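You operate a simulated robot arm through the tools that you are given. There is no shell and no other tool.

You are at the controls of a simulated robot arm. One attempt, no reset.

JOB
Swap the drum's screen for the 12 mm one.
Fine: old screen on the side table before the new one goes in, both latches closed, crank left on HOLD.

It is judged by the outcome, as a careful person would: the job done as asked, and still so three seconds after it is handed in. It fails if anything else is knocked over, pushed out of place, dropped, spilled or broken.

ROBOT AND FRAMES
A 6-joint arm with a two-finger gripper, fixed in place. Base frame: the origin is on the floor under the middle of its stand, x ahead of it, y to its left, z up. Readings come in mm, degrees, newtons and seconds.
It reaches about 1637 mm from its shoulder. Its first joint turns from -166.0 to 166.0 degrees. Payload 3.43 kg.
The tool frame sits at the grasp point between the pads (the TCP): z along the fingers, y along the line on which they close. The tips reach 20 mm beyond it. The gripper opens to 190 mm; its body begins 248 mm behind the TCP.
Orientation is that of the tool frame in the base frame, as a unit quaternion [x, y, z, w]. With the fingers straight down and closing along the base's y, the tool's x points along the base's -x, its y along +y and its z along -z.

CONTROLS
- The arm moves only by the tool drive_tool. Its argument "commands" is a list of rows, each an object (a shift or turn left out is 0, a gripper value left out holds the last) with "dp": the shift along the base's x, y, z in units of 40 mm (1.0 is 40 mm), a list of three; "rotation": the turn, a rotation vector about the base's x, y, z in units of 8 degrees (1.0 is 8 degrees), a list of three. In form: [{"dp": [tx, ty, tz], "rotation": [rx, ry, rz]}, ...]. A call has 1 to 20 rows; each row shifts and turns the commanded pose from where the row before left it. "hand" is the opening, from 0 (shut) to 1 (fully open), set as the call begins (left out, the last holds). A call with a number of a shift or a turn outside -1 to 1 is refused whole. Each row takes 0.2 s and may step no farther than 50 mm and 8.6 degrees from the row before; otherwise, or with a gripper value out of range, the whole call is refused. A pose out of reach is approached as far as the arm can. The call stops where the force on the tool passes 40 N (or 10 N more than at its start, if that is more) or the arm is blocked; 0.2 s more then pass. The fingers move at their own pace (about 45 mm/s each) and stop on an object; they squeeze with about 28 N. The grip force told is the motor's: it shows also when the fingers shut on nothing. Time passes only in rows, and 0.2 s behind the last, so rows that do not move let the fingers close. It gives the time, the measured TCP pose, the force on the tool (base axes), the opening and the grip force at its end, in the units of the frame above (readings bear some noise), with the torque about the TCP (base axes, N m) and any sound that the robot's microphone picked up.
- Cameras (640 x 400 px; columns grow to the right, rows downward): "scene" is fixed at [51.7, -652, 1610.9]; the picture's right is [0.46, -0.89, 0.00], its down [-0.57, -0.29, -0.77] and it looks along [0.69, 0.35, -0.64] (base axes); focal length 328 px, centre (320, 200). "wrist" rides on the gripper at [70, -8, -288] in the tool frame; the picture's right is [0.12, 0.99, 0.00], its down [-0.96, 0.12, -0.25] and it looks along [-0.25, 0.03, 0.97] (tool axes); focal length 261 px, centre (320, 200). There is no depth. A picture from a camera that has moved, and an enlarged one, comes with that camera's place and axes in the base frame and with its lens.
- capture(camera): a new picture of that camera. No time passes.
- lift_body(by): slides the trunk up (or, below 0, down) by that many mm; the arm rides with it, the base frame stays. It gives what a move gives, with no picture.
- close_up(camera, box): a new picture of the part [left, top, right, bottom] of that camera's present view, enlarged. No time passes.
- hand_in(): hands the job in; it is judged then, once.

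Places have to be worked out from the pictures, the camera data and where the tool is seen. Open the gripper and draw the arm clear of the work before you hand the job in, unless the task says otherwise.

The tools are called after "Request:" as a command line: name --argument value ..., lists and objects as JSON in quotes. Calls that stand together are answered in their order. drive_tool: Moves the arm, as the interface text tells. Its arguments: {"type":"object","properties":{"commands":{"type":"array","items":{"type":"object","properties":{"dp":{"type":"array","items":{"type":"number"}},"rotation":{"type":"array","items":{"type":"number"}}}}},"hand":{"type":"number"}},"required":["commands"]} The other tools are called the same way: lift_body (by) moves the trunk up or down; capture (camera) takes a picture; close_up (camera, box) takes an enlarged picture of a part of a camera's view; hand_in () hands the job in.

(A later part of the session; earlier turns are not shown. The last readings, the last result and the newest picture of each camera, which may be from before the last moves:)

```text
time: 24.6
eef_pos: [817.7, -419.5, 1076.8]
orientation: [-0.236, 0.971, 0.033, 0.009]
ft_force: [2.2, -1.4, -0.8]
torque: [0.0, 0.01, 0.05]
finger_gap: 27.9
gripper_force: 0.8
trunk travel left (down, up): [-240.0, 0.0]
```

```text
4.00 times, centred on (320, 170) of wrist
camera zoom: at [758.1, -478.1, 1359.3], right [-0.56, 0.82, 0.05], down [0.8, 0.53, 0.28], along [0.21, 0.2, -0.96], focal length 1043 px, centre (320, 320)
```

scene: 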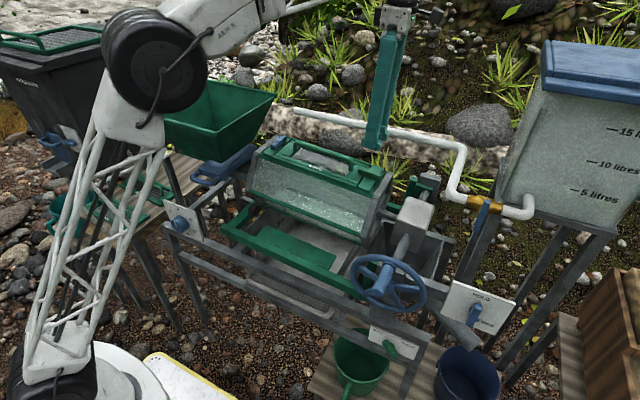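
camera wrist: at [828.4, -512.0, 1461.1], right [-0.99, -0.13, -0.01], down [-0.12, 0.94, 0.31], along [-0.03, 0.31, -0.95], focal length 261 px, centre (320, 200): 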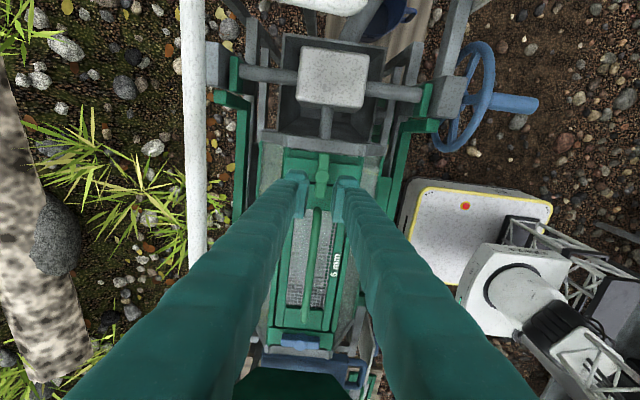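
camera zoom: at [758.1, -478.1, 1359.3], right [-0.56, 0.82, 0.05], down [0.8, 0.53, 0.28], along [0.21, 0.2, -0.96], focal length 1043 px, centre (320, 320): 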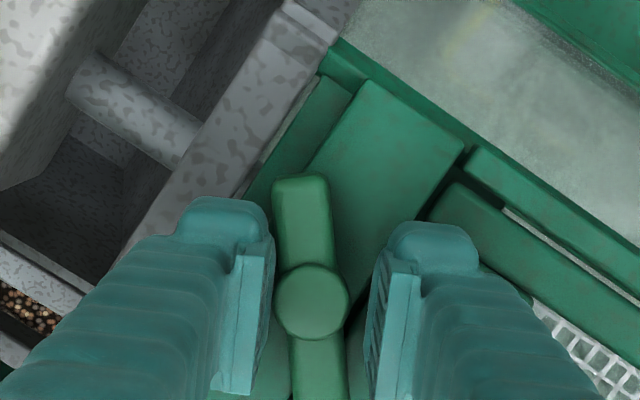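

Request:
drive_tool --commands '[{"dp": [0.03, -0.04, 0], "rotation": [0, 0.066, -0.98]}, {"rotation": [0, 0.066, -0.98]}, {"rotation": [0, 0.066, -0.98]}, {"rotation": [0, 0.066, -0.98]}, {"rotation": [0, 0.066, -0.98]}, {"rotation": [0, 0.04, -0.5]}, {}]'

Request:
close_up --camera "wrist" --box '[240, 120, 400, 220]'

Request:
close_up --camera "scene" --box '[335, 140, 415, 200]'

```text
time: 26.2
eef_pos: [818.4, -421.4, 1076.1]
orientation: [0.137, 0.99, 0.033, -0.005]
ft_force: [-1.7, -2.7, -1.4]
torque: [-0.03, -0.01, 0.01]
finger_gap: 28.1
gripper_force: 0.9
trunk travel left (down, up): [-240.0, 0.0]
```

```text
4.00 times, centred on (320, 170) of wrist
camera zoom: at [748.5, -428.6, 1363.6], right [0.16, 0.99, 0.06], down [0.96, -0.17, 0.24], along [0.24, 0.03, -0.97], focal length 1043 px, centre (320, 320)
```

zoom: 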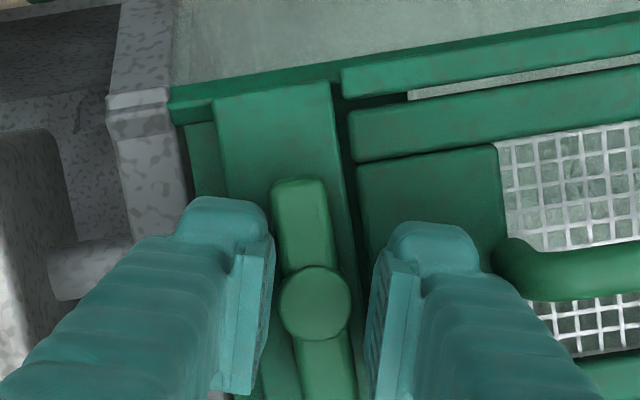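

```text
6.67 times, centred on (375, 170) of scene
camera zoom: at [51.7, -652.0, 1610.9], right [0.46, -0.89, 0.0], down [-0.57, -0.29, -0.77], along [0.69, 0.35, -0.64], focal length 2189 px, centre (-47, 400)
```

zoom: 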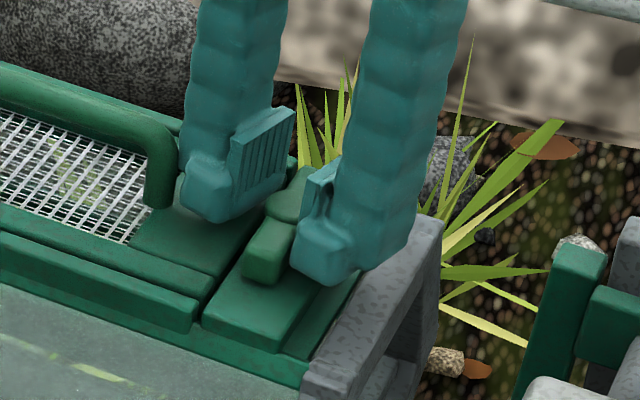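

Both latches now stand open (90°). I lift off, and move to above the screen's handle (centre near (819, -263)), turning the fingers to close along x.

Request:
drive_tool --commands '[{"dp": [0, 0, 0.7]}, {"dp": [0, 0, 0.7]}, {"dp": [0, 0, 0.7]}, {"dp": [0, 0.282, 0], "rotation": [0, -0.064, 0.942]}, {"dp": [0, 0.282, 0], "rotation": [0, -0.064, 0.942]}, {"dp": [0, 0.282, 0], "rotation": [0, -0.064, 0.942]}, {"dp": [0, 0.282, 0], "rotation": [0, -0.064, 0.942]}, {"dp": [0, 0.282, 0], "rotation": [0, -0.064, 0.942]}, {"dp": [0, 0.282, 0], "rotation": [0, -0.064, 0.942]}, {"dp": [0, 0.282, 0], "rotation": [0, -0.064, 0.942]}, {"dp": [0, 0.282, 0], "rotation": [0, -0.064, 0.942]}, {"dp": [0, 0.282, 0], "rotation": [0, -0.064, 0.942]}, {"dp": [0, 0.282, 0], "rotation": [0, -0.064, 0.942]}, {"dp": [0, 0.282, 0], "rotation": [0, -0.064, 0.942]}, {"dp": [0, 0.282, 0], "rotation": [0, -0.064, 0.942]}, {"dp": [0, 0.282, 0], "rotation": [0, -0.064, 0.942]}, {"dp": [0, 0.282, 0], "rotation": [0, -0.064, 0.942]}, {}]' --hand 0.25

Request:
capture --camera "wrist"

Request:
close_up --camera "scene" --box '[230, 120, 410, 230]'

```text
time: 30.0
eef_pos: [820.5, -261.8, 1161.7]
orientation: [0.708, -0.706, -0.023, -0.024]
ft_force: [-0.1, -0.3, -0.7]
torque: [-0.01, -0.01, -0.03]
finger_gap: 47.4
gripper_force: 0.1
trunk travel left (down, up): [-240.0, 0.0]
```

```text
taken
camera wrist: at [826.9, -350.4, 1442.3], right [-0.99, -0.12, -0.01], down [-0.12, 0.94, 0.31], along [-0.03, 0.31, -0.95], focal length 261 px, centre (320, 200)
```

wrist: 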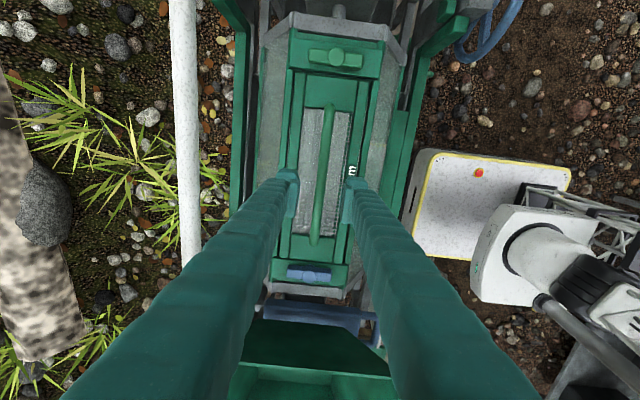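

```text
3.56 times, centred on (320, 175) of scene
camera zoom: at [51.7, -652.0, 1610.9], right [0.46, -0.89, 0.0], down [-0.57, -0.29, -0.77], along [0.69, 0.35, -0.64], focal length 1168 px, centre (320, 289)
```

zoom: 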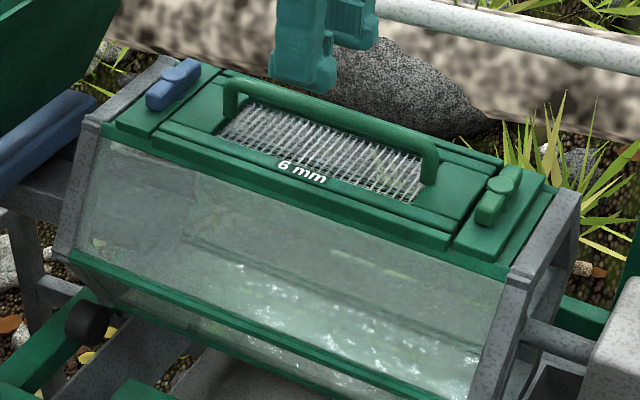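

Both latches clearly open. Handle mid is near (817, -266). I descend toward it with a 47 mm gap.

Request:
drive_tool --commands '[{"dp": [-0.05, -0.08, -0.5]}, {"dp": [0, 0, -0.4]}, {}]'

Request:
close_up --camera "wrist" --box '[240, 120, 400, 220]'

Request:
close_up --camera "scene" --box '[270, 110, 370, 180]'

```text
time: 30.8
eef_pos: [816.7, -266.5, 1126.1]
orientation: [-0.707, 0.707, 0.022, 0.025]
ft_force: [-0.1, 0.2, -0.2]
torque: [0.02, 0.02, 0.01]
finger_gap: 47.5
gripper_force: 0.2
trunk travel left (down, up): [-240.0, 0.0]
```

```text
4.00 times, centred on (320, 170) of wrist
camera zoom: at [823.9, -354.5, 1407.1], right [-0.99, -0.12, -0.01], down [-0.12, 0.94, 0.31], along [-0.03, 0.31, -0.95], focal length 1043 px, centre (320, 320)
```

zoom: 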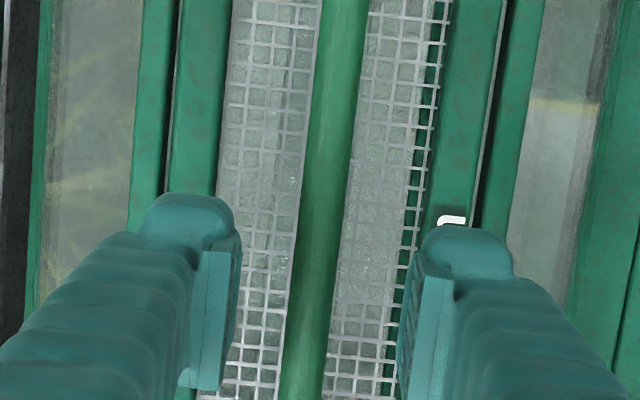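

```text
5.71 times, centred on (320, 145) of scene
camera zoom: at [51.7, -652.0, 1610.9], right [0.46, -0.89, 0.0], down [-0.57, -0.29, -0.77], along [0.69, 0.35, -0.64], focal length 1876 px, centre (320, 514)
```

zoom: 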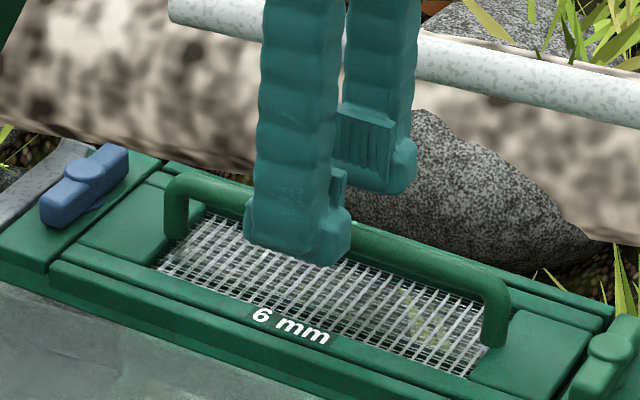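

The handle bar is centred between the pads. I lower to TCP z≈1096 and close on it.

Request:
drive_tool --commands '[{"dp": [0, 0, -0.4]}, {"dp": [0, 0, -0.35]}, {}]'

Request:
close_up --camera "scene" --box '[270, 110, 370, 180]'

```text
time: 31.6
eef_pos: [816.7, -267.4, 1095.8]
orientation: [0.707, -0.707, -0.023, -0.024]
ft_force: [-0.1, 0.7, -0.3]
torque: [-0.01, 0.01, -0.01]
finger_gap: 47.6
gripper_force: 0.1
trunk travel left (down, up): [-240.0, 0.0]
```

```text
5.71 times, centred on (320, 145) of scene
camera zoom: at [51.7, -652.0, 1610.9], right [0.46, -0.89, 0.0], down [-0.57, -0.29, -0.77], along [0.69, 0.35, -0.64], focal length 1876 px, centre (320, 514)
```

zoom: 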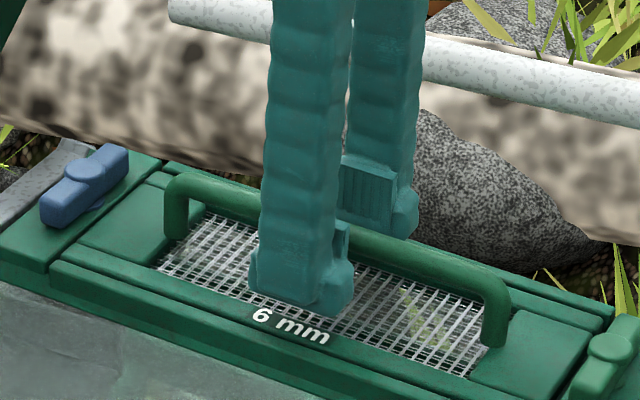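

Fingers straddle the handle at the right height. Closing now.

Request:
drive_tool --commands '[{}, {}, {}, {}]' --hand 0

Request:
close_up --camera "wrist" --box '[220, 80, 420, 220]'

Request:
close_up --camera "scene" --box '[270, 110, 370, 180]'

```text
time: 32.6
eef_pos: [818.0, -268.4, 1096.0]
orientation: [0.707, -0.707, -0.023, -0.024]
ft_force: [0.3, 0.4, -0.1]
torque: [0.04, 0.02, 0.05]
finger_gap: 10.1
gripper_force: 27.7
trunk travel left (down, up): [-240.0, 0.0]
```

```text
2.86 times, centred on (320, 150) of wrist
camera zoom: at [824.7, -356.1, 1377.3], right [-0.99, -0.12, -0.01], down [-0.12, 0.94, 0.31], along [-0.03, 0.31, -0.95], focal length 745 px, centre (320, 343)
```

zoom: 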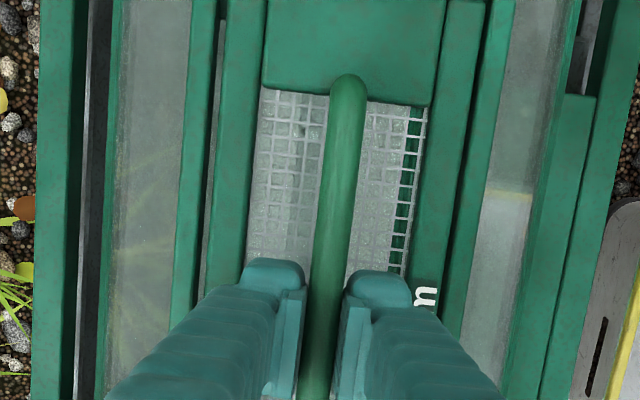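

```text
5.71 times, centred on (320, 145) of scene
camera zoom: at [51.7, -652.0, 1610.9], right [0.46, -0.89, 0.0], down [-0.57, -0.29, -0.77], along [0.69, 0.35, -0.64], focal length 1876 px, centre (320, 514)
```

zoom: 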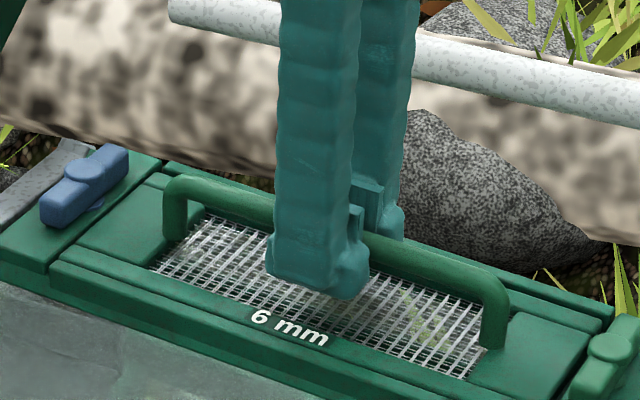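

Gripped (gap 10 mm, 27.7 N). I note the seated TCP pose ≈ (817, -268, 1096). Now I lift gently along the face normal and check the weight and whether it comes free.

Request:
drive_tool --commands '[{"dp": [0, -0.01, 0.15]}, {"dp": [0, -0.01, 0.15]}, {"dp": [0, -0.013, 0.2]}, {}]'

Request:
close_up --camera "scene" --box '[230, 120, 410, 230]'

```text
time: 33.6
eef_pos: [816.9, -268.3, 1115.4]
orientation: [0.707, -0.706, -0.023, -0.024]
ft_force: [0.1, 0.3, -2.4]
torque: [-0.01, 0.01, -0.02]
finger_gap: 9.9
gripper_force: 28.4
trunk travel left (down, up): [-240.0, 0.0]
```

```text
3.56 times, centred on (320, 175) of scene
camera zoom: at [51.7, -652.0, 1610.9], right [0.46, -0.89, 0.0], down [-0.57, -0.29, -0.77], along [0.69, 0.35, -0.64], focal length 1168 px, centre (320, 289)
```

zoom: 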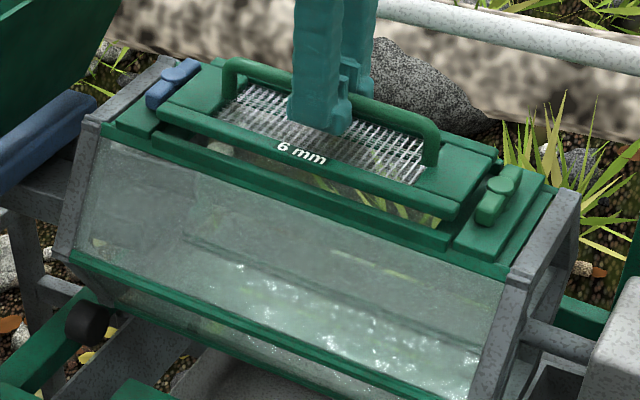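

The screen came out freely (about 2.5 N). I lift it well up, then draw it back in front of the hopper line.

Request:
drive_tool --commands '[{"dp": [0, -0.03, 0.7]}, {"dp": [0, 0, 0.8]}, {"dp": [0, 0, 0.8]}, {"dp": [0, 0, 0.8]}, {"dp": [-0.8, 0, 0], "rotation": [-0.1, 0, 0]}, {"dp": [-0.9, 0, 0], "rotation": [-0.1, 0, 0]}, {"dp": [-0.95, 0, 0], "rotation": [-0.1, 0, 0]}, {"dp": [-0.95, 0, 0], "rotation": [-0.1, 0, 0]}, {"dp": [-0.95, 0, 0], "rotation": [-0.09, 0, 0]}, {"dp": [-0.95, 0, 0]}, {"dp": [-0.95, 0, 0]}, {"dp": [-0.95, 0, 0]}, {"dp": [-0.9, 0, 0]}, {}]'

Request:
capture --camera "scene"

Request:
capture --camera "wrist"

```text
time: 36.6
eef_pos: [485.2, -268.7, 1238.5]
orientation: [-0.707, 0.707, -0.001, 0.0]
ft_force: [-0.5, 0.8, -3.3]
torque: [-0.01, -0.04, 0.01]
finger_gap: 10.1
gripper_force: 28.4
trunk travel left (down, up): [-240.0, 0.0]
```

```text
taken
```

scene: 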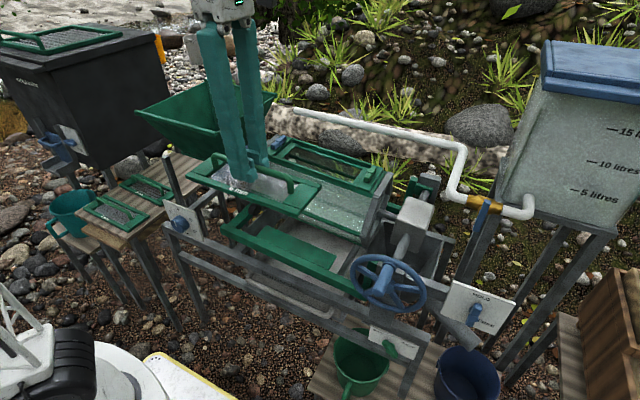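

```text
taken
camera wrist: at [491.7, -337.6, 1525.6], right [-0.99, -0.12, 0.0], down [-0.12, 0.96, 0.25], along [-0.03, 0.24, -0.97], focal length 261 px, centre (320, 200)
```

wrist: 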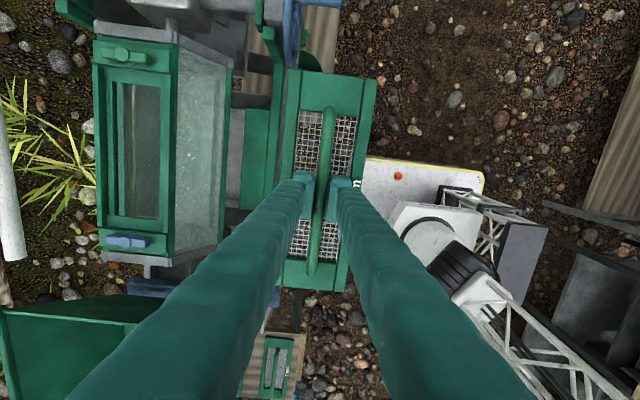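

Screen is held level at (485, -269, 1238). Let me look closely at the side table and the black bin beside it before carrying it over.

Request:
close_up --camera "scene" --box '[40, 120, 220, 250]'

Request:
close_up --camera "scene" --box '[0, 0, 240, 180]'

```text
3.08 times, centred on (130, 185) of scene
camera zoom: at [51.7, -652.0, 1610.9], right [0.46, -0.89, 0.0], down [-0.57, -0.29, -0.77], along [0.69, 0.35, -0.64], focal length 1010 px, centre (905, 246)
```

zoom: 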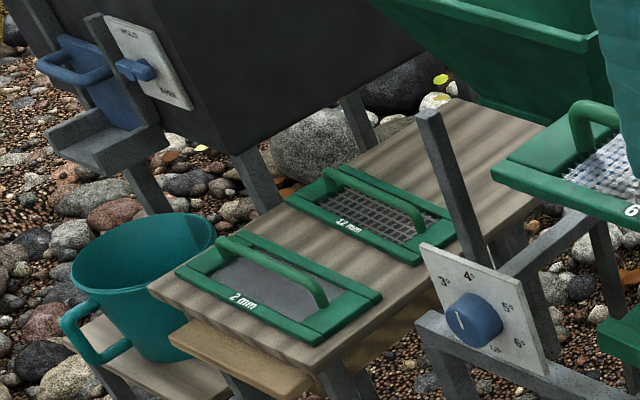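

```text
2.22 times, centred on (120, 90) of scene
camera zoom: at [51.7, -652.0, 1610.9], right [0.46, -0.89, 0.0], down [-0.57, -0.29, -0.77], along [0.69, 0.35, -0.64], focal length 730 px, centre (764, 444)
```

zoom: 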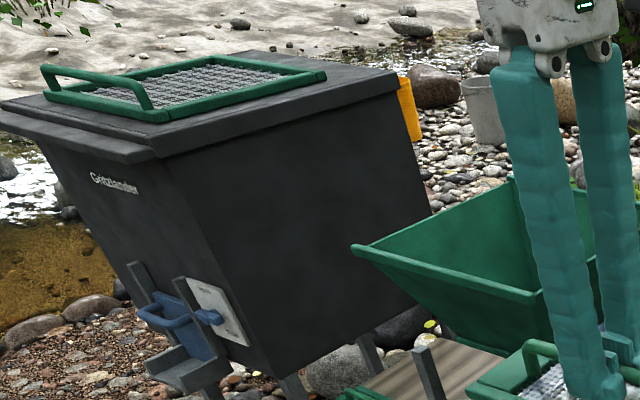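

The table top has free space behind the 12 mm screen. I carry the screen in front of the hopper (x≈485, hopper front at x≈660) to y≈300 and look ahead.

Request:
drive_tool --commands '[{"dp": [0, 0.6, 0]}, {"dp": [0, 0.95, 0]}, {"dp": [0, 0.95, 0]}, {"dp": [0, 0.95, 0]}, {"dp": [0, 0.95, 0]}, {"dp": [0, 0.95, 0]}, {"dp": [0, 0.95, 0]}, {"dp": [0, 0.95, 0]}, {"dp": [0, 0.95, 0]}, {"dp": [0, 0.95, 0]}, {"dp": [0, 0.95, 0]}, {"dp": [0, 0.95, 0]}, {"dp": [0, 0.95, 0]}, {"dp": [0, 0.95, 0]}, {"dp": [0, 0.95, 0]}, {"dp": [0, 0.6, 0]}, {}]'

Request:
capture --camera "wrist"

Request:
capture --camera "scene"

```text
time: 40.2
eef_pos: [483.7, 312.1, 1236.2]
orientation: [0.707, -0.707, 0.001, 0.0]
ft_force: [0.6, 0.5, -3.4]
torque: [-0.04, 0.02, 0.0]
finger_gap: 10.0
gripper_force: 28.0
trunk travel left (down, up): [-240.0, 0.0]
```

```text
taken
camera wrist: at [492.3, 242.8, 1523.6], right [-0.99, -0.12, 0.0], down [-0.12, 0.96, 0.25], along [-0.03, 0.24, -0.97], focal length 261 px, centre (320, 200)
```

wrist: 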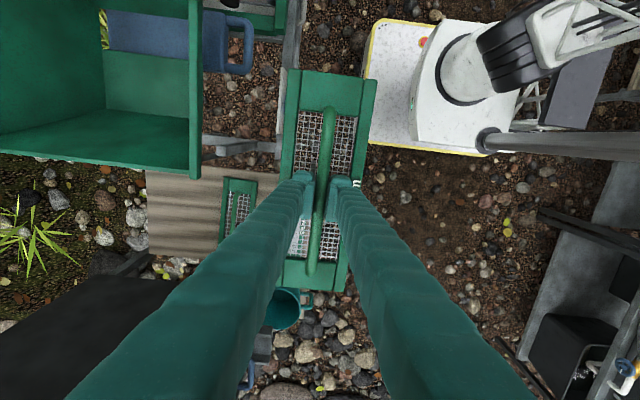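

```text
taken
```

scene: 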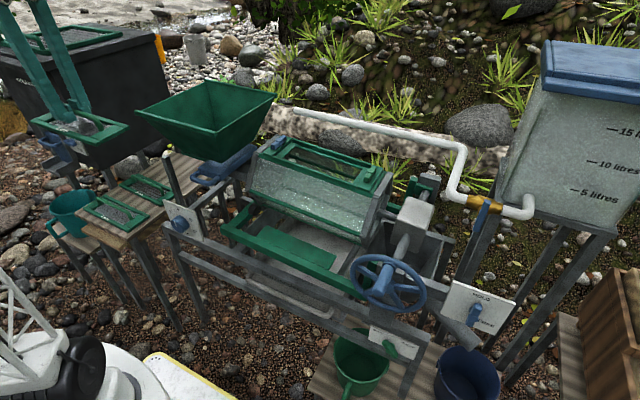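

The table's back part (x ≈ 790–1010) is free. I check the black bin's edge relative to my path.

Request:
close_up --camera "wrist" --box '[0, 140, 260, 400]'

Request:
close_up --camera "scene" --box '[0, 10, 240, 190]'

```text
1.54 times, centred on (130, 270) of wrist
camera zoom: at [492.3, 242.8, 1523.6], right [-0.99, -0.12, 0.0], down [-0.12, 0.96, 0.25], along [-0.03, 0.24, -0.97], focal length 401 px, centre (612, 92)
```

zoom: 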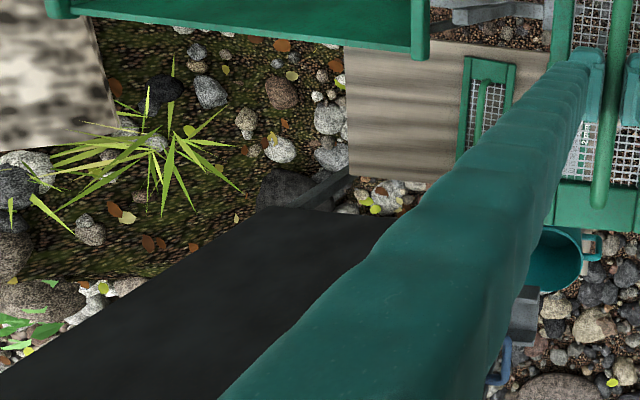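

```text
2.22 times, centred on (120, 100) of scene
camera zoom: at [51.7, -652.0, 1610.9], right [0.46, -0.89, 0.0], down [-0.57, -0.29, -0.77], along [0.69, 0.35, -0.64], focal length 730 px, centre (764, 422)
```

zoom: 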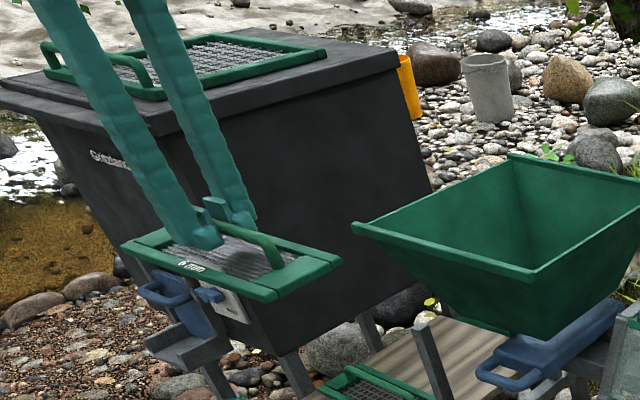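

The bin's near face is at y≈780+, well clear of the screen's end (y≈680). I move to y≈540 and then forward and down to hover over the free back part of the table at x≈870.

Request:
drive_tool --commands '[{"dp": [0, 0.95, 0]}, {"dp": [0, 0.95, 0]}, {"dp": [0, 0.95, 0]}, {"dp": [0, 0.95, 0]}, {"dp": [0, 0.95, 0]}, {"dp": [0, 0.95, 0]}, {"dp": [0.95, 0, -0.6]}, {"dp": [0.95, 0, -0.6]}, {"dp": [0.95, 0, -0.6]}, {"dp": [0.95, 0, -0.6]}, {"dp": [0.95, 0, -0.6]}, {"dp": [0.95, 0, -0.6]}, {"dp": [0.95, 0, -0.6]}, {"dp": [0.95, 0, -0.6]}, {"dp": [0.95, 0, -0.6]}, {"dp": [0.95, 0, -0.6]}, {}]'

Request:
capture --camera "wrist"

Request:
capture --camera "scene"

```text
time: 43.8
eef_pos: [866.2, 544.7, 996.4]
orientation: [-0.707, 0.708, -0.002, 0.001]
ft_force: [0.9, 0.2, -3.2]
torque: [-0.03, 0.06, -0.01]
finger_gap: 9.7
gripper_force: 27.6
trunk travel left (down, up): [-240.0, 0.0]
```

```text
taken
camera wrist: at [873.4, 475.5, 1283.3], right [-0.99, -0.12, 0.0], down [-0.12, 0.96, 0.24], along [-0.03, 0.24, -0.97], focal length 261 px, centre (320, 200)
```

wrist: 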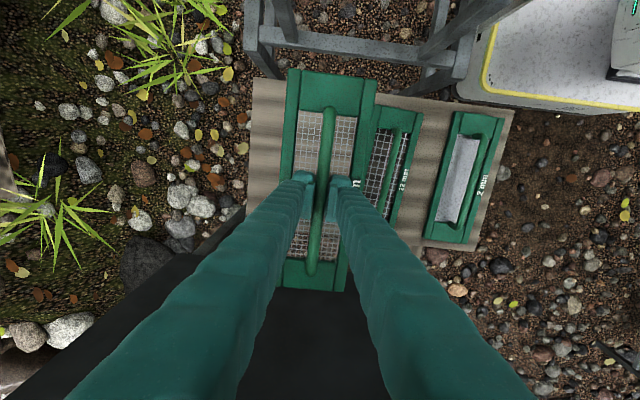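

```text
taken
```

scene: 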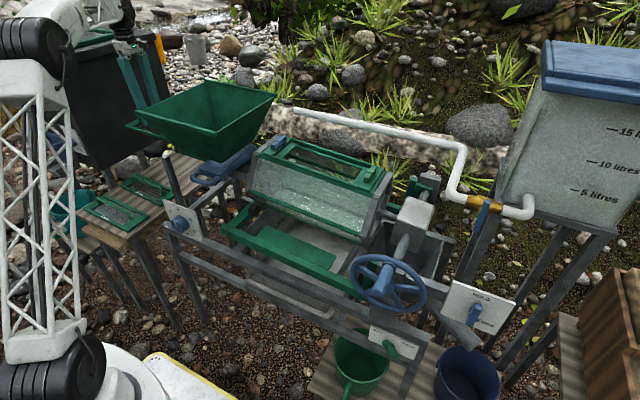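

The free table area is right below; the screen end clears the bin. I shift 9 mm toward -y to centre on the table and lower to ~40 mm above the expected rest height.

Request:
drive_tool --commands '[{"dp": [0, -0.24, -0.6]}, {"dp": [0, 0, -0.9]}, {"dp": [0, 0, -0.9]}, {"dp": [0, 0, -0.9]}, {"dp": [0, 0, -0.9]}, {"dp": [0, 0, -0.5]}, {}]'

Request:
capture --camera "wrist"

Request:
close_up --camera "scene" --box '[60, 80, 240, 230]'

```text
time: 45.4
eef_pos: [865.2, 532.4, 808.4]
orientation: [0.707, -0.707, 0.001, 0.0]
ft_force: [-0.1, 0.6, -3.9]
torque: [-0.05, 0.03, 0.02]
finger_gap: 9.3
gripper_force: 27.8
trunk travel left (down, up): [-240.0, 0.0]
```

```text
taken
camera wrist: at [874.1, 463.0, 1095.1], right [-0.99, -0.12, 0.0], down [-0.12, 0.96, 0.25], along [-0.03, 0.24, -0.97], focal length 261 px, centre (320, 200)
```

wrist: 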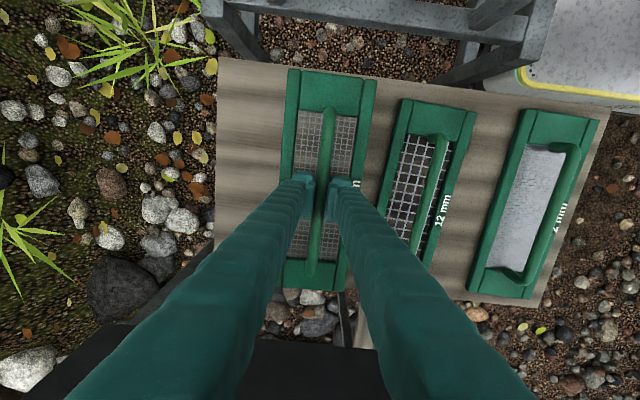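

```text
2.67 times, centred on (150, 155) of scene
camera zoom: at [51.7, -652.0, 1610.9], right [0.46, -0.89, 0.0], down [-0.57, -0.29, -0.77], along [0.69, 0.35, -0.64], focal length 876 px, centre (773, 320)
```

zoom: 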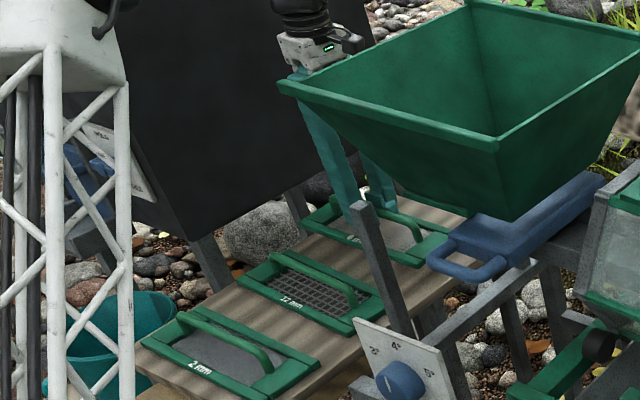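

Well placed: the screen spans y≈394–681 within the table (380–695) and clears the 12 mm screen. Lowering gently to contact.

Request:
drive_tool --commands '[{"dp": [0, 0, -0.4]}, {"dp": [0, 0, -0.35]}, {"dp": [0, 0, -0.1]}, {}]'

Request:
close_up --camera "scene" --box '[100, 130, 220, 210]'

```text
time: 46.4
eef_pos: [865.2, 531.9, 776.6]
orientation: [0.707, -0.707, 0.001, 0.001]
ft_force: [0.5, -0.2, -3.3]
torque: [-0.02, 0.02, 0.01]
finger_gap: 9.9
gripper_force: 28.2
trunk travel left (down, up): [-240.0, 0.0]
```

```text
5.00 times, centred on (160, 170) of scene
camera zoom: at [51.7, -652.0, 1610.9], right [0.46, -0.89, 0.0], down [-0.57, -0.29, -0.77], along [0.69, 0.35, -0.64], focal length 1642 px, centre (1120, 350)
```

zoom: 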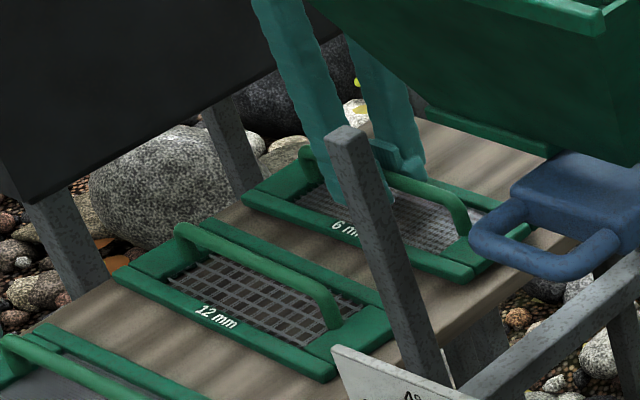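

Not yet in contact. I continue in 4 mm steps.

Request:
drive_tool --commands '[{"dp": [0, 0, -0.1]}, {"dp": [0, 0, -0.1]}, {}]'

```text
time: 47.2
eef_pos: [865.5, 531.2, 768.9]
orientation: [0.707, -0.707, 0.001, 0.001]
ft_force: [-0.6, 0.5, -2.9]
torque: [0.02, -0.02, 0.0]
finger_gap: 9.4
gripper_force: 27.9
trunk travel left (down, up): [-240.0, 0.0]
```

Request:
drive_tool --commands '[{"dp": [0, 0, -0.08]}, {"dp": [0, 0, -0.08]}, {}]'

Request:
close_up --camera "scene" --box '[100, 130, 220, 210]'

```text
time: 48.0
eef_pos: [865.5, 529.9, 764.3]
orientation: [0.707, -0.707, 0.002, -0.002]
ft_force: [4.2, 2.6, 26.8]
torque: [0.01, 0.03, -0.01]
finger_gap: 9.8
gripper_force: 28.2
trunk travel left (down, up): [-240.0, 0.0]
```

```text
5.00 times, centred on (160, 170) of scene
camera zoom: at [51.7, -652.0, 1610.9], right [0.46, -0.89, 0.0], down [-0.57, -0.29, -0.77], along [0.69, 0.35, -0.64], focal length 1642 px, centre (1120, 350)
```

zoom: 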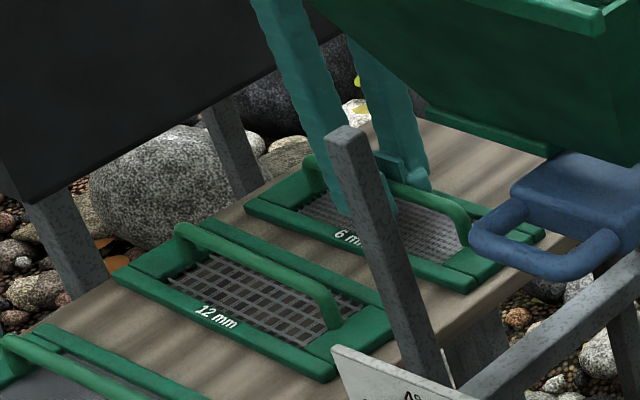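

The screen touches the table (27 N). I ease off 1.5 mm and open the fingers.

Request:
drive_tool --commands '[{"dp": [0, 0, 0.04]}]'

Request:
drive_tool --commands '[{}, {}, {}, {}]' --hand 0.25

Request:
close_up --camera "wrist" --box '[220, 80, 420, 220]'

```text
time: 48.4
eef_pos: [864.8, 530.3, 764.4]
orientation: [0.707, -0.707, 0.002, 0.0]
ft_force: [6.0, 4.4, 17.7]
torque: [0.32, -0.01, -0.1]
finger_gap: 9.3
gripper_force: 28.0
trunk travel left (down, up): [-240.0, 0.0]
```

```text
time: 49.4
eef_pos: [865.8, 529.1, 763.6]
orientation: [0.707, -0.707, 0.001, 0.001]
ft_force: [1.0, 0.1, -0.3]
torque: [-0.04, 0.0, 0.01]
finger_gap: 47.5
gripper_force: 0.2
trunk travel left (down, up): [-240.0, 0.0]
```

```text
2.86 times, centred on (320, 150) of wrist
camera zoom: at [873.0, 460.4, 1049.9], right [-0.99, -0.12, 0.0], down [-0.12, 0.96, 0.25], along [-0.03, 0.24, -0.97], focal length 745 px, centre (320, 343)
```

zoom: 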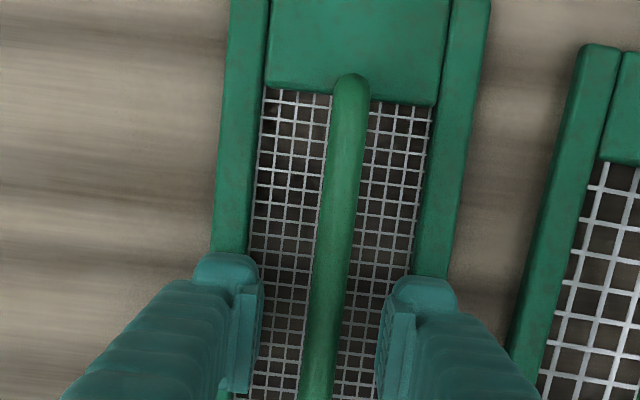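

Released; the old screen rests on the table. I rise 90 mm and move over the 12 mm screen's handle (~x 720).

Request:
drive_tool --commands '[{"dp": [0, 0, 0.75]}, {"dp": [0, 0, 0.75]}, {"dp": [0, 0, 0.75]}, {"dp": [-0.9, 0.05, 0]}, {"dp": [-0.9, 0.05, 0]}, {"dp": [-0.9, 0.05, 0]}, {"dp": [-0.9, 0.05, 0]}, {}]'

Request:
capture --camera "wrist"

Request:
close_up --camera "wrist" --box '[220, 80, 420, 220]'

Request:
close_up --camera "scene" --box '[60, 80, 240, 230]'

```text
time: 51.2
eef_pos: [719.1, 539.2, 854.4]
orientation: [0.708, -0.707, 0.002, 0.0]
ft_force: [1.0, -0.3, 0.3]
torque: [-0.01, -0.01, -0.01]
finger_gap: 47.3
gripper_force: 0.0
trunk travel left (down, up): [-240.0, 0.0]
```

```text
taken
camera wrist: at [726.4, 469.0, 1140.7], right [-0.99, -0.12, 0.0], down [-0.12, 0.96, 0.25], along [-0.03, 0.24, -0.97], focal length 261 px, centre (320, 200)
```

wrist: 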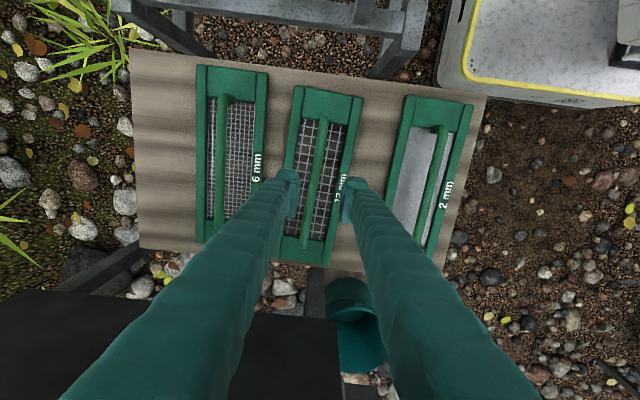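

```text
2.86 times, centred on (320, 150) of wrist
camera zoom: at [726.4, 469.0, 1140.7], right [-0.99, -0.12, 0.0], down [-0.12, 0.96, 0.25], along [-0.03, 0.24, -0.97], focal length 745 px, centre (320, 343)
```

zoom: 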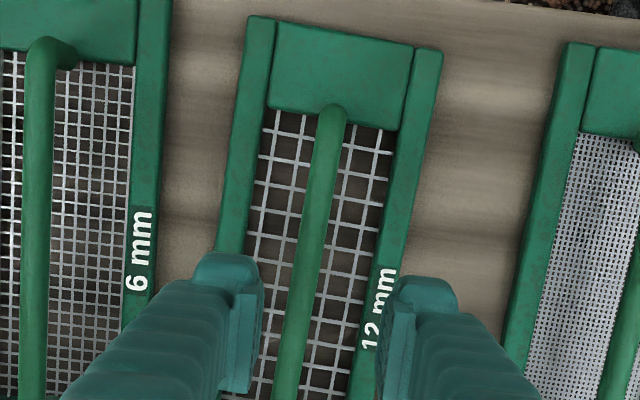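

```text
2.67 times, centred on (150, 155) of scene
camera zoom: at [51.7, -652.0, 1610.9], right [0.46, -0.89, 0.0], down [-0.57, -0.29, -0.77], along [0.69, 0.35, -0.64], focal length 876 px, centre (773, 320)
```

zoom: 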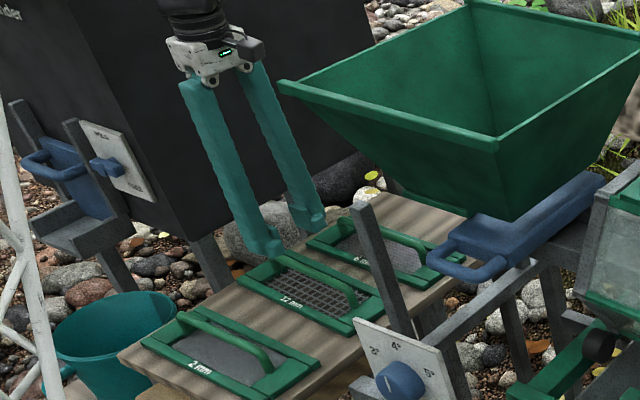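

The 12 mm screen is correctly oriented (label on the -x side) but yawed about -3°. I align: shift (+8.6, +5.5) mm, yaw -3°, and descend to just above the handle.

Request:
drive_tool --commands '[{"dp": [0.2, 0.13, 0], "rotation": [0, 0, -0.37]}, {"dp": [0, 0, -0.6]}, {"dp": [0, 0, -0.6]}, {}]'

Request:
close_up --camera "wrist" --box '[220, 80, 420, 220]'

```text
time: 52.2
eef_pos: [726.9, 542.4, 806.2]
orientation: [-0.688, 0.726, -0.001, 0.0]
ft_force: [-0.2, -0.1, 0.2]
torque: [-0.01, 0.0, 0.03]
finger_gap: 47.5
gripper_force: 0.0
trunk travel left (down, up): [-240.0, 0.0]
```

```text
2.86 times, centred on (320, 150) of wrist
camera zoom: at [731.3, 472.6, 1092.3], right [-1.0, -0.07, 0.0], down [-0.07, 0.97, 0.25], along [-0.01, 0.24, -0.97], focal length 745 px, centre (320, 343)
```

zoom: 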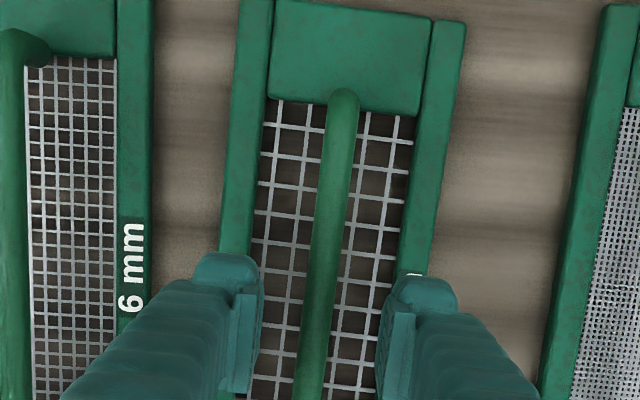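

Aligned in yaw. I nudge (+1.5, +2) mm and descend to the same grip height used before (z≈765).

Request:
drive_tool --commands '[{"dp": [0.04, 0.05, -0.5]}, {"dp": [0, 0, -0.5]}, {}]'

Request:
close_up --camera "wrist" --box '[220, 80, 420, 220]'

Request:
close_up --camera "scene" --box '[100, 130, 220, 210]'

```text
time: 53.0
eef_pos: [727.2, 544.8, 767.3]
orientation: [-0.689, 0.725, -0.001, -0.001]
ft_force: [-0.2, 0.4, 0.4]
torque: [0.0, 0.0, -0.01]
finger_gap: 47.6
gripper_force: 0.0
trunk travel left (down, up): [-240.0, 0.0]
```

```text
2.86 times, centred on (320, 150) of wrist
camera zoom: at [731.3, 474.6, 1053.1], right [-1.0, -0.07, 0.0], down [-0.07, 0.97, 0.25], along [-0.01, 0.24, -0.97], focal length 745 px, centre (320, 343)
```

zoom: 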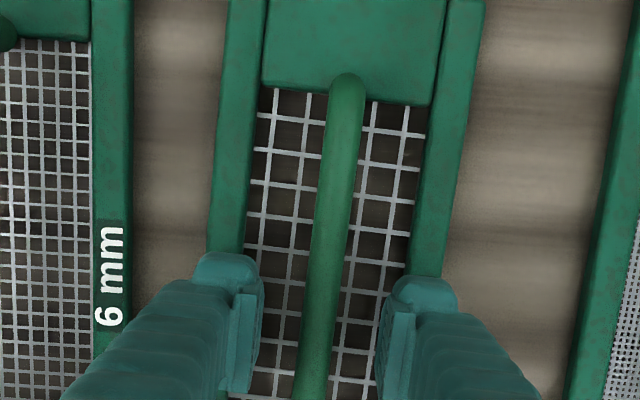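

```text
5.00 times, centred on (160, 170) of scene
camera zoom: at [51.7, -652.0, 1610.9], right [0.46, -0.89, 0.0], down [-0.57, -0.29, -0.77], along [0.69, 0.35, -0.64], focal length 1642 px, centre (1120, 350)
```

zoom: 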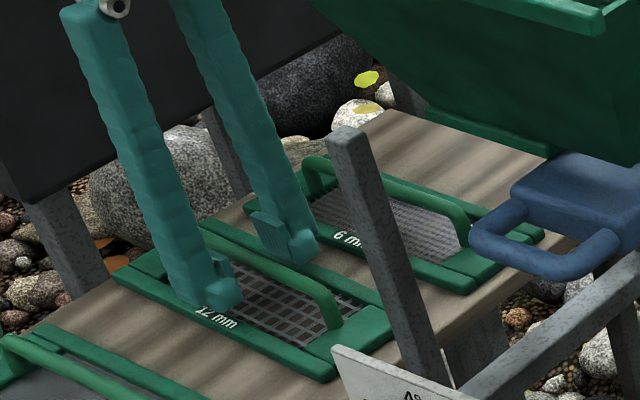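

View matches the earlier grip on the old screen within about 1 mm. Small nudge and close.

Request:
drive_tool --commands '[{"dp": [0.025, 0, -0.05]}, {}]'

Request:
drive_tool --commands '[{}, {}, {}, {}]' --hand 0

Request:
close_up --camera "wrist" --box '[220, 80, 420, 220]'

```text
time: 53.6
eef_pos: [728.5, 543.8, 763.6]
orientation: [-0.688, 0.726, -0.002, 0.0]
ft_force: [-0.3, -0.8, -0.2]
torque: [0.01, 0.01, -0.01]
finger_gap: 47.7
gripper_force: 0.1
trunk travel left (down, up): [-240.0, 0.0]
```

```text
time: 54.6
eef_pos: [728.4, 543.7, 765.4]
orientation: [-0.689, 0.725, -0.002, 0.001]
ft_force: [-0.5, -0.1, 0.2]
torque: [0.05, 0.01, -0.14]
finger_gap: 9.3
gripper_force: 27.7
trunk travel left (down, up): [-240.0, 0.0]
```

```text
2.86 times, centred on (320, 150) of wrist
camera zoom: at [733.1, 474.5, 1051.2], right [-1.0, -0.07, 0.0], down [-0.07, 0.97, 0.25], along [-0.01, 0.25, -0.97], focal length 745 px, centre (320, 343)
```

zoom: 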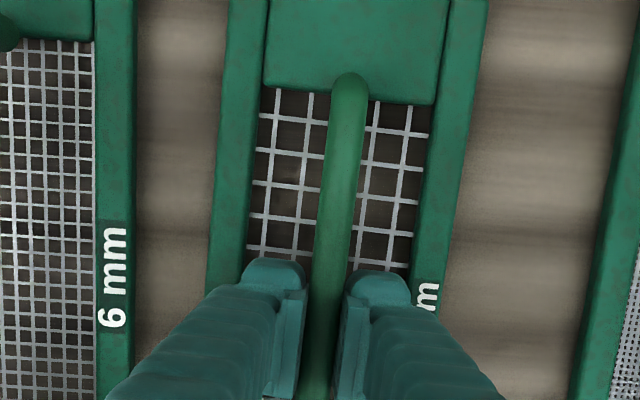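

Gripped the 12 mm screen (gap 9.3 mm, 27.7 N) in the same relation as the old one. I lift it, easing away from the bin, then draw back to x≈485 at z≈1235.

Request:
drive_tool --commands '[{"dp": [0, 0, 0.3]}, {"dp": [0, 0, 0.5]}, {"dp": [0, 0, 0.8]}, {"dp": [0, -0.4, 0.8]}, {"dp": [0, -0.4, 0.8]}, {"dp": [0, 0, 0.9]}, {"dp": [0, 0, 0.9]}, {"dp": [0, 0, 0.8]}, {}]'

Request:
capture --camera "wrist"

Request:
close_up --camera "scene" --box '[60, 60, 260, 230]'

```text
time: 56.6
eef_pos: [730.5, 515.0, 999.3]
orientation: [-0.688, 0.726, -0.001, 0.0]
ft_force: [0.7, 0.2, -3.1]
torque: [0.0, -0.02, -0.02]
finger_gap: 9.4
gripper_force: 27.6
trunk travel left (down, up): [-240.0, 0.0]
```

```text
taken
camera wrist: at [734.7, 444.3, 1286.1], right [-1.0, -0.07, 0.0], down [-0.07, 0.97, 0.25], along [-0.01, 0.25, -0.97], focal length 261 px, centre (320, 200)
```

wrist: 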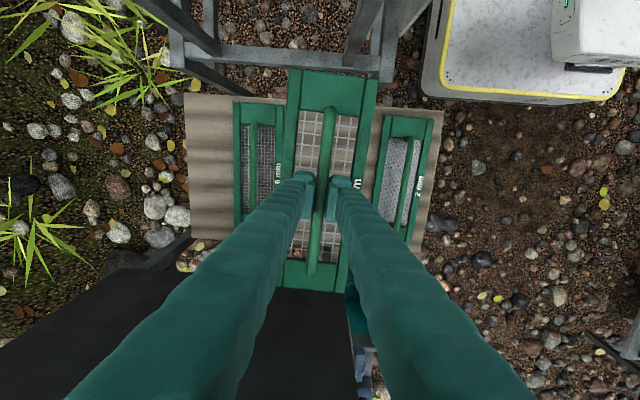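

```text
2.35 times, centred on (160, 145) of scene
camera zoom: at [51.7, -652.0, 1610.9], right [0.46, -0.89, 0.0], down [-0.57, -0.29, -0.77], along [0.69, 0.35, -0.64], focal length 773 px, centre (696, 329)
```

zoom: 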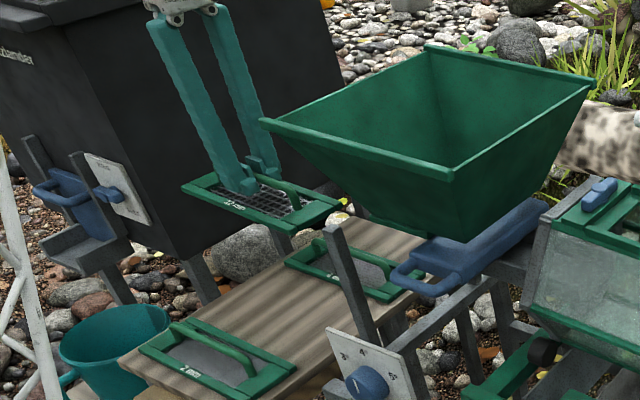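

12 mm screen is up and clear. I move back and up to the corridor in front of the hopper.

Request:
drive_tool --commands '[{"dp": [-0.85, 0, 0.85]}, {"dp": [-0.85, 0, 0.85]}, {"dp": [-0.85, 0, 0.85]}, {"dp": [-0.85, 0, 0.85]}, {"dp": [-0.85, 0, 0.85]}, {"dp": [-0.85, 0, 0.85]}, {"dp": [-0.85, 0, 0.85]}, {"dp": [0, -0.8, 0]}, {"dp": [0, -0.95, 0]}, {"dp": [0, -0.95, 0]}, {"dp": [0, -0.95, 0]}, {"dp": [0, -0.95, 0]}, {"dp": [0, -0.95, 0]}, {"dp": [0, -0.95, 0]}, {"dp": [0, -0.95, 0]}, {"dp": [0, -0.95, 0]}, {"dp": [0, -0.95, 0]}, {"dp": [0, -0.95, 0]}]'

Request:
capture --camera "scene"

```text
time: 60.4
eef_pos: [493.7, 101.6, 1232.2]
orientation: [-0.688, 0.726, -0.002, 0.0]
ft_force: [0.8, 0.0, -3.0]
torque: [-0.05, 0.05, 0.0]
finger_gap: 9.4
gripper_force: 27.9
trunk travel left (down, up): [-240.0, 0.0]
```

```text
taken
```

scene: 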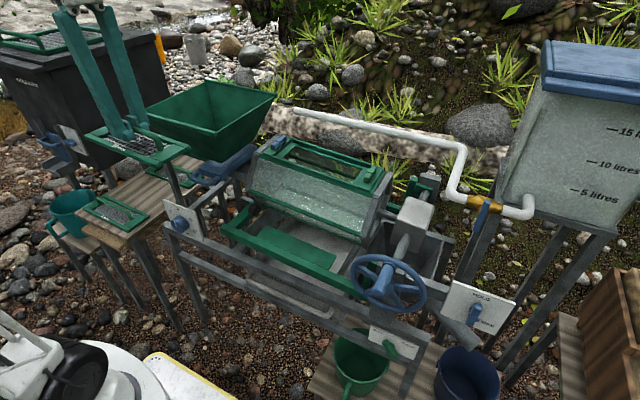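

Continuing to y≈-268, correcting the 3° yaw on the way, then forward above the drum with the 3.9° tilt re-applied.

Request:
drive_tool --commands '[{"dp": [0, -0.95, 0], "rotation": [0, 0, 0.1]}, {"dp": [0, -0.95, 0], "rotation": [0, 0, 0.1]}, {"dp": [0, -0.95, 0], "rotation": [0, 0, 0.1]}, {"dp": [0, -0.95, 0], "rotation": [0, 0, 0.085]}, {"dp": [0, -0.95, 0]}, {"dp": [0, -0.95, 0]}, {"dp": [0, -0.95, 0]}, {"dp": [0, -0.95, 0]}, {"dp": [0, -0.95, 0]}, {"dp": [0, -0.7, 0.1]}, {}]'

Request:
drive_tool --commands '[{"dp": [0.7, 0, 0], "rotation": [0.1, 0, 0]}, {"dp": [0.9, 0, 0], "rotation": [0.1, 0, 0]}, {"dp": [0.9, 0, 0], "rotation": [0.1, 0, 0]}, {"dp": [0.9, 0, 0], "rotation": [0.1, 0, 0]}, {"dp": [0.9, 0, 0], "rotation": [0.09, 0, 0]}, {"dp": [0.9, 0, 0]}, {"dp": [0.9, 0, 0]}, {"dp": [0.9, 0, 0]}, {"dp": [0.9, 0, 0]}, {}]'

Request:
capture --camera "scene"

Request:
capture --camera "wrist"

```text
time: 62.8
eef_pos: [492.1, -268.1, 1237.6]
orientation: [0.708, -0.707, 0.001, 0.0]
ft_force: [-0.6, 0.0, -3.2]
torque: [0.02, 0.04, 0.0]
finger_gap: 9.2
gripper_force: 27.5
trunk travel left (down, up): [-240.0, 0.0]
```

```text
time: 65.0
eef_pos: [810.0, -270.0, 1235.0]
orientation: [0.707, -0.706, -0.024, -0.025]
ft_force: [0.1, -0.1, -3.2]
torque: [0.03, 0.07, 0.01]
finger_gap: 9.8
gripper_force: 28.4
trunk travel left (down, up): [-240.0, 0.0]
```

```text
taken
```

scene: 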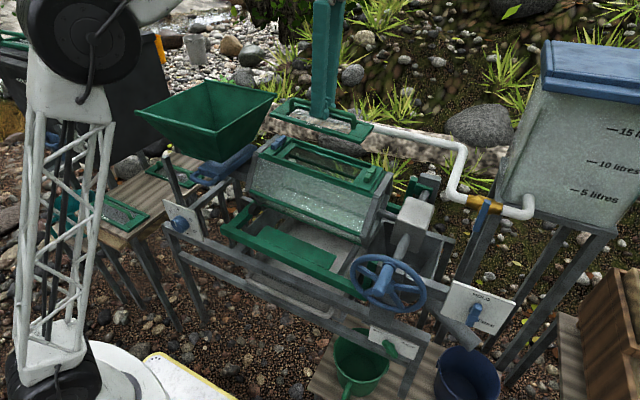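

```text
taken
camera wrist: at [818.2, -358.7, 1516.1], right [-0.99, -0.12, -0.01], down [-0.12, 0.94, 0.31], along [-0.03, 0.31, -0.95], focal length 261 px, centre (320, 200)
```

wrist: 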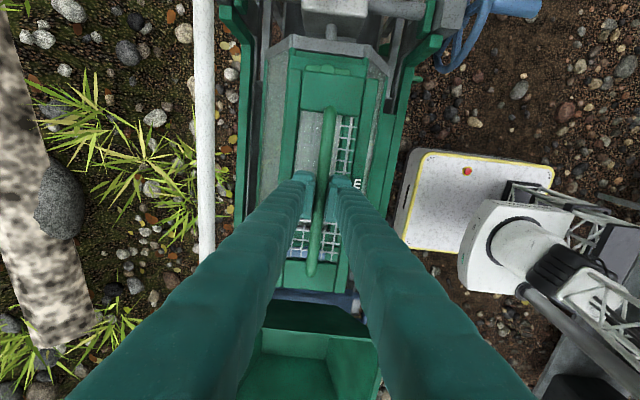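

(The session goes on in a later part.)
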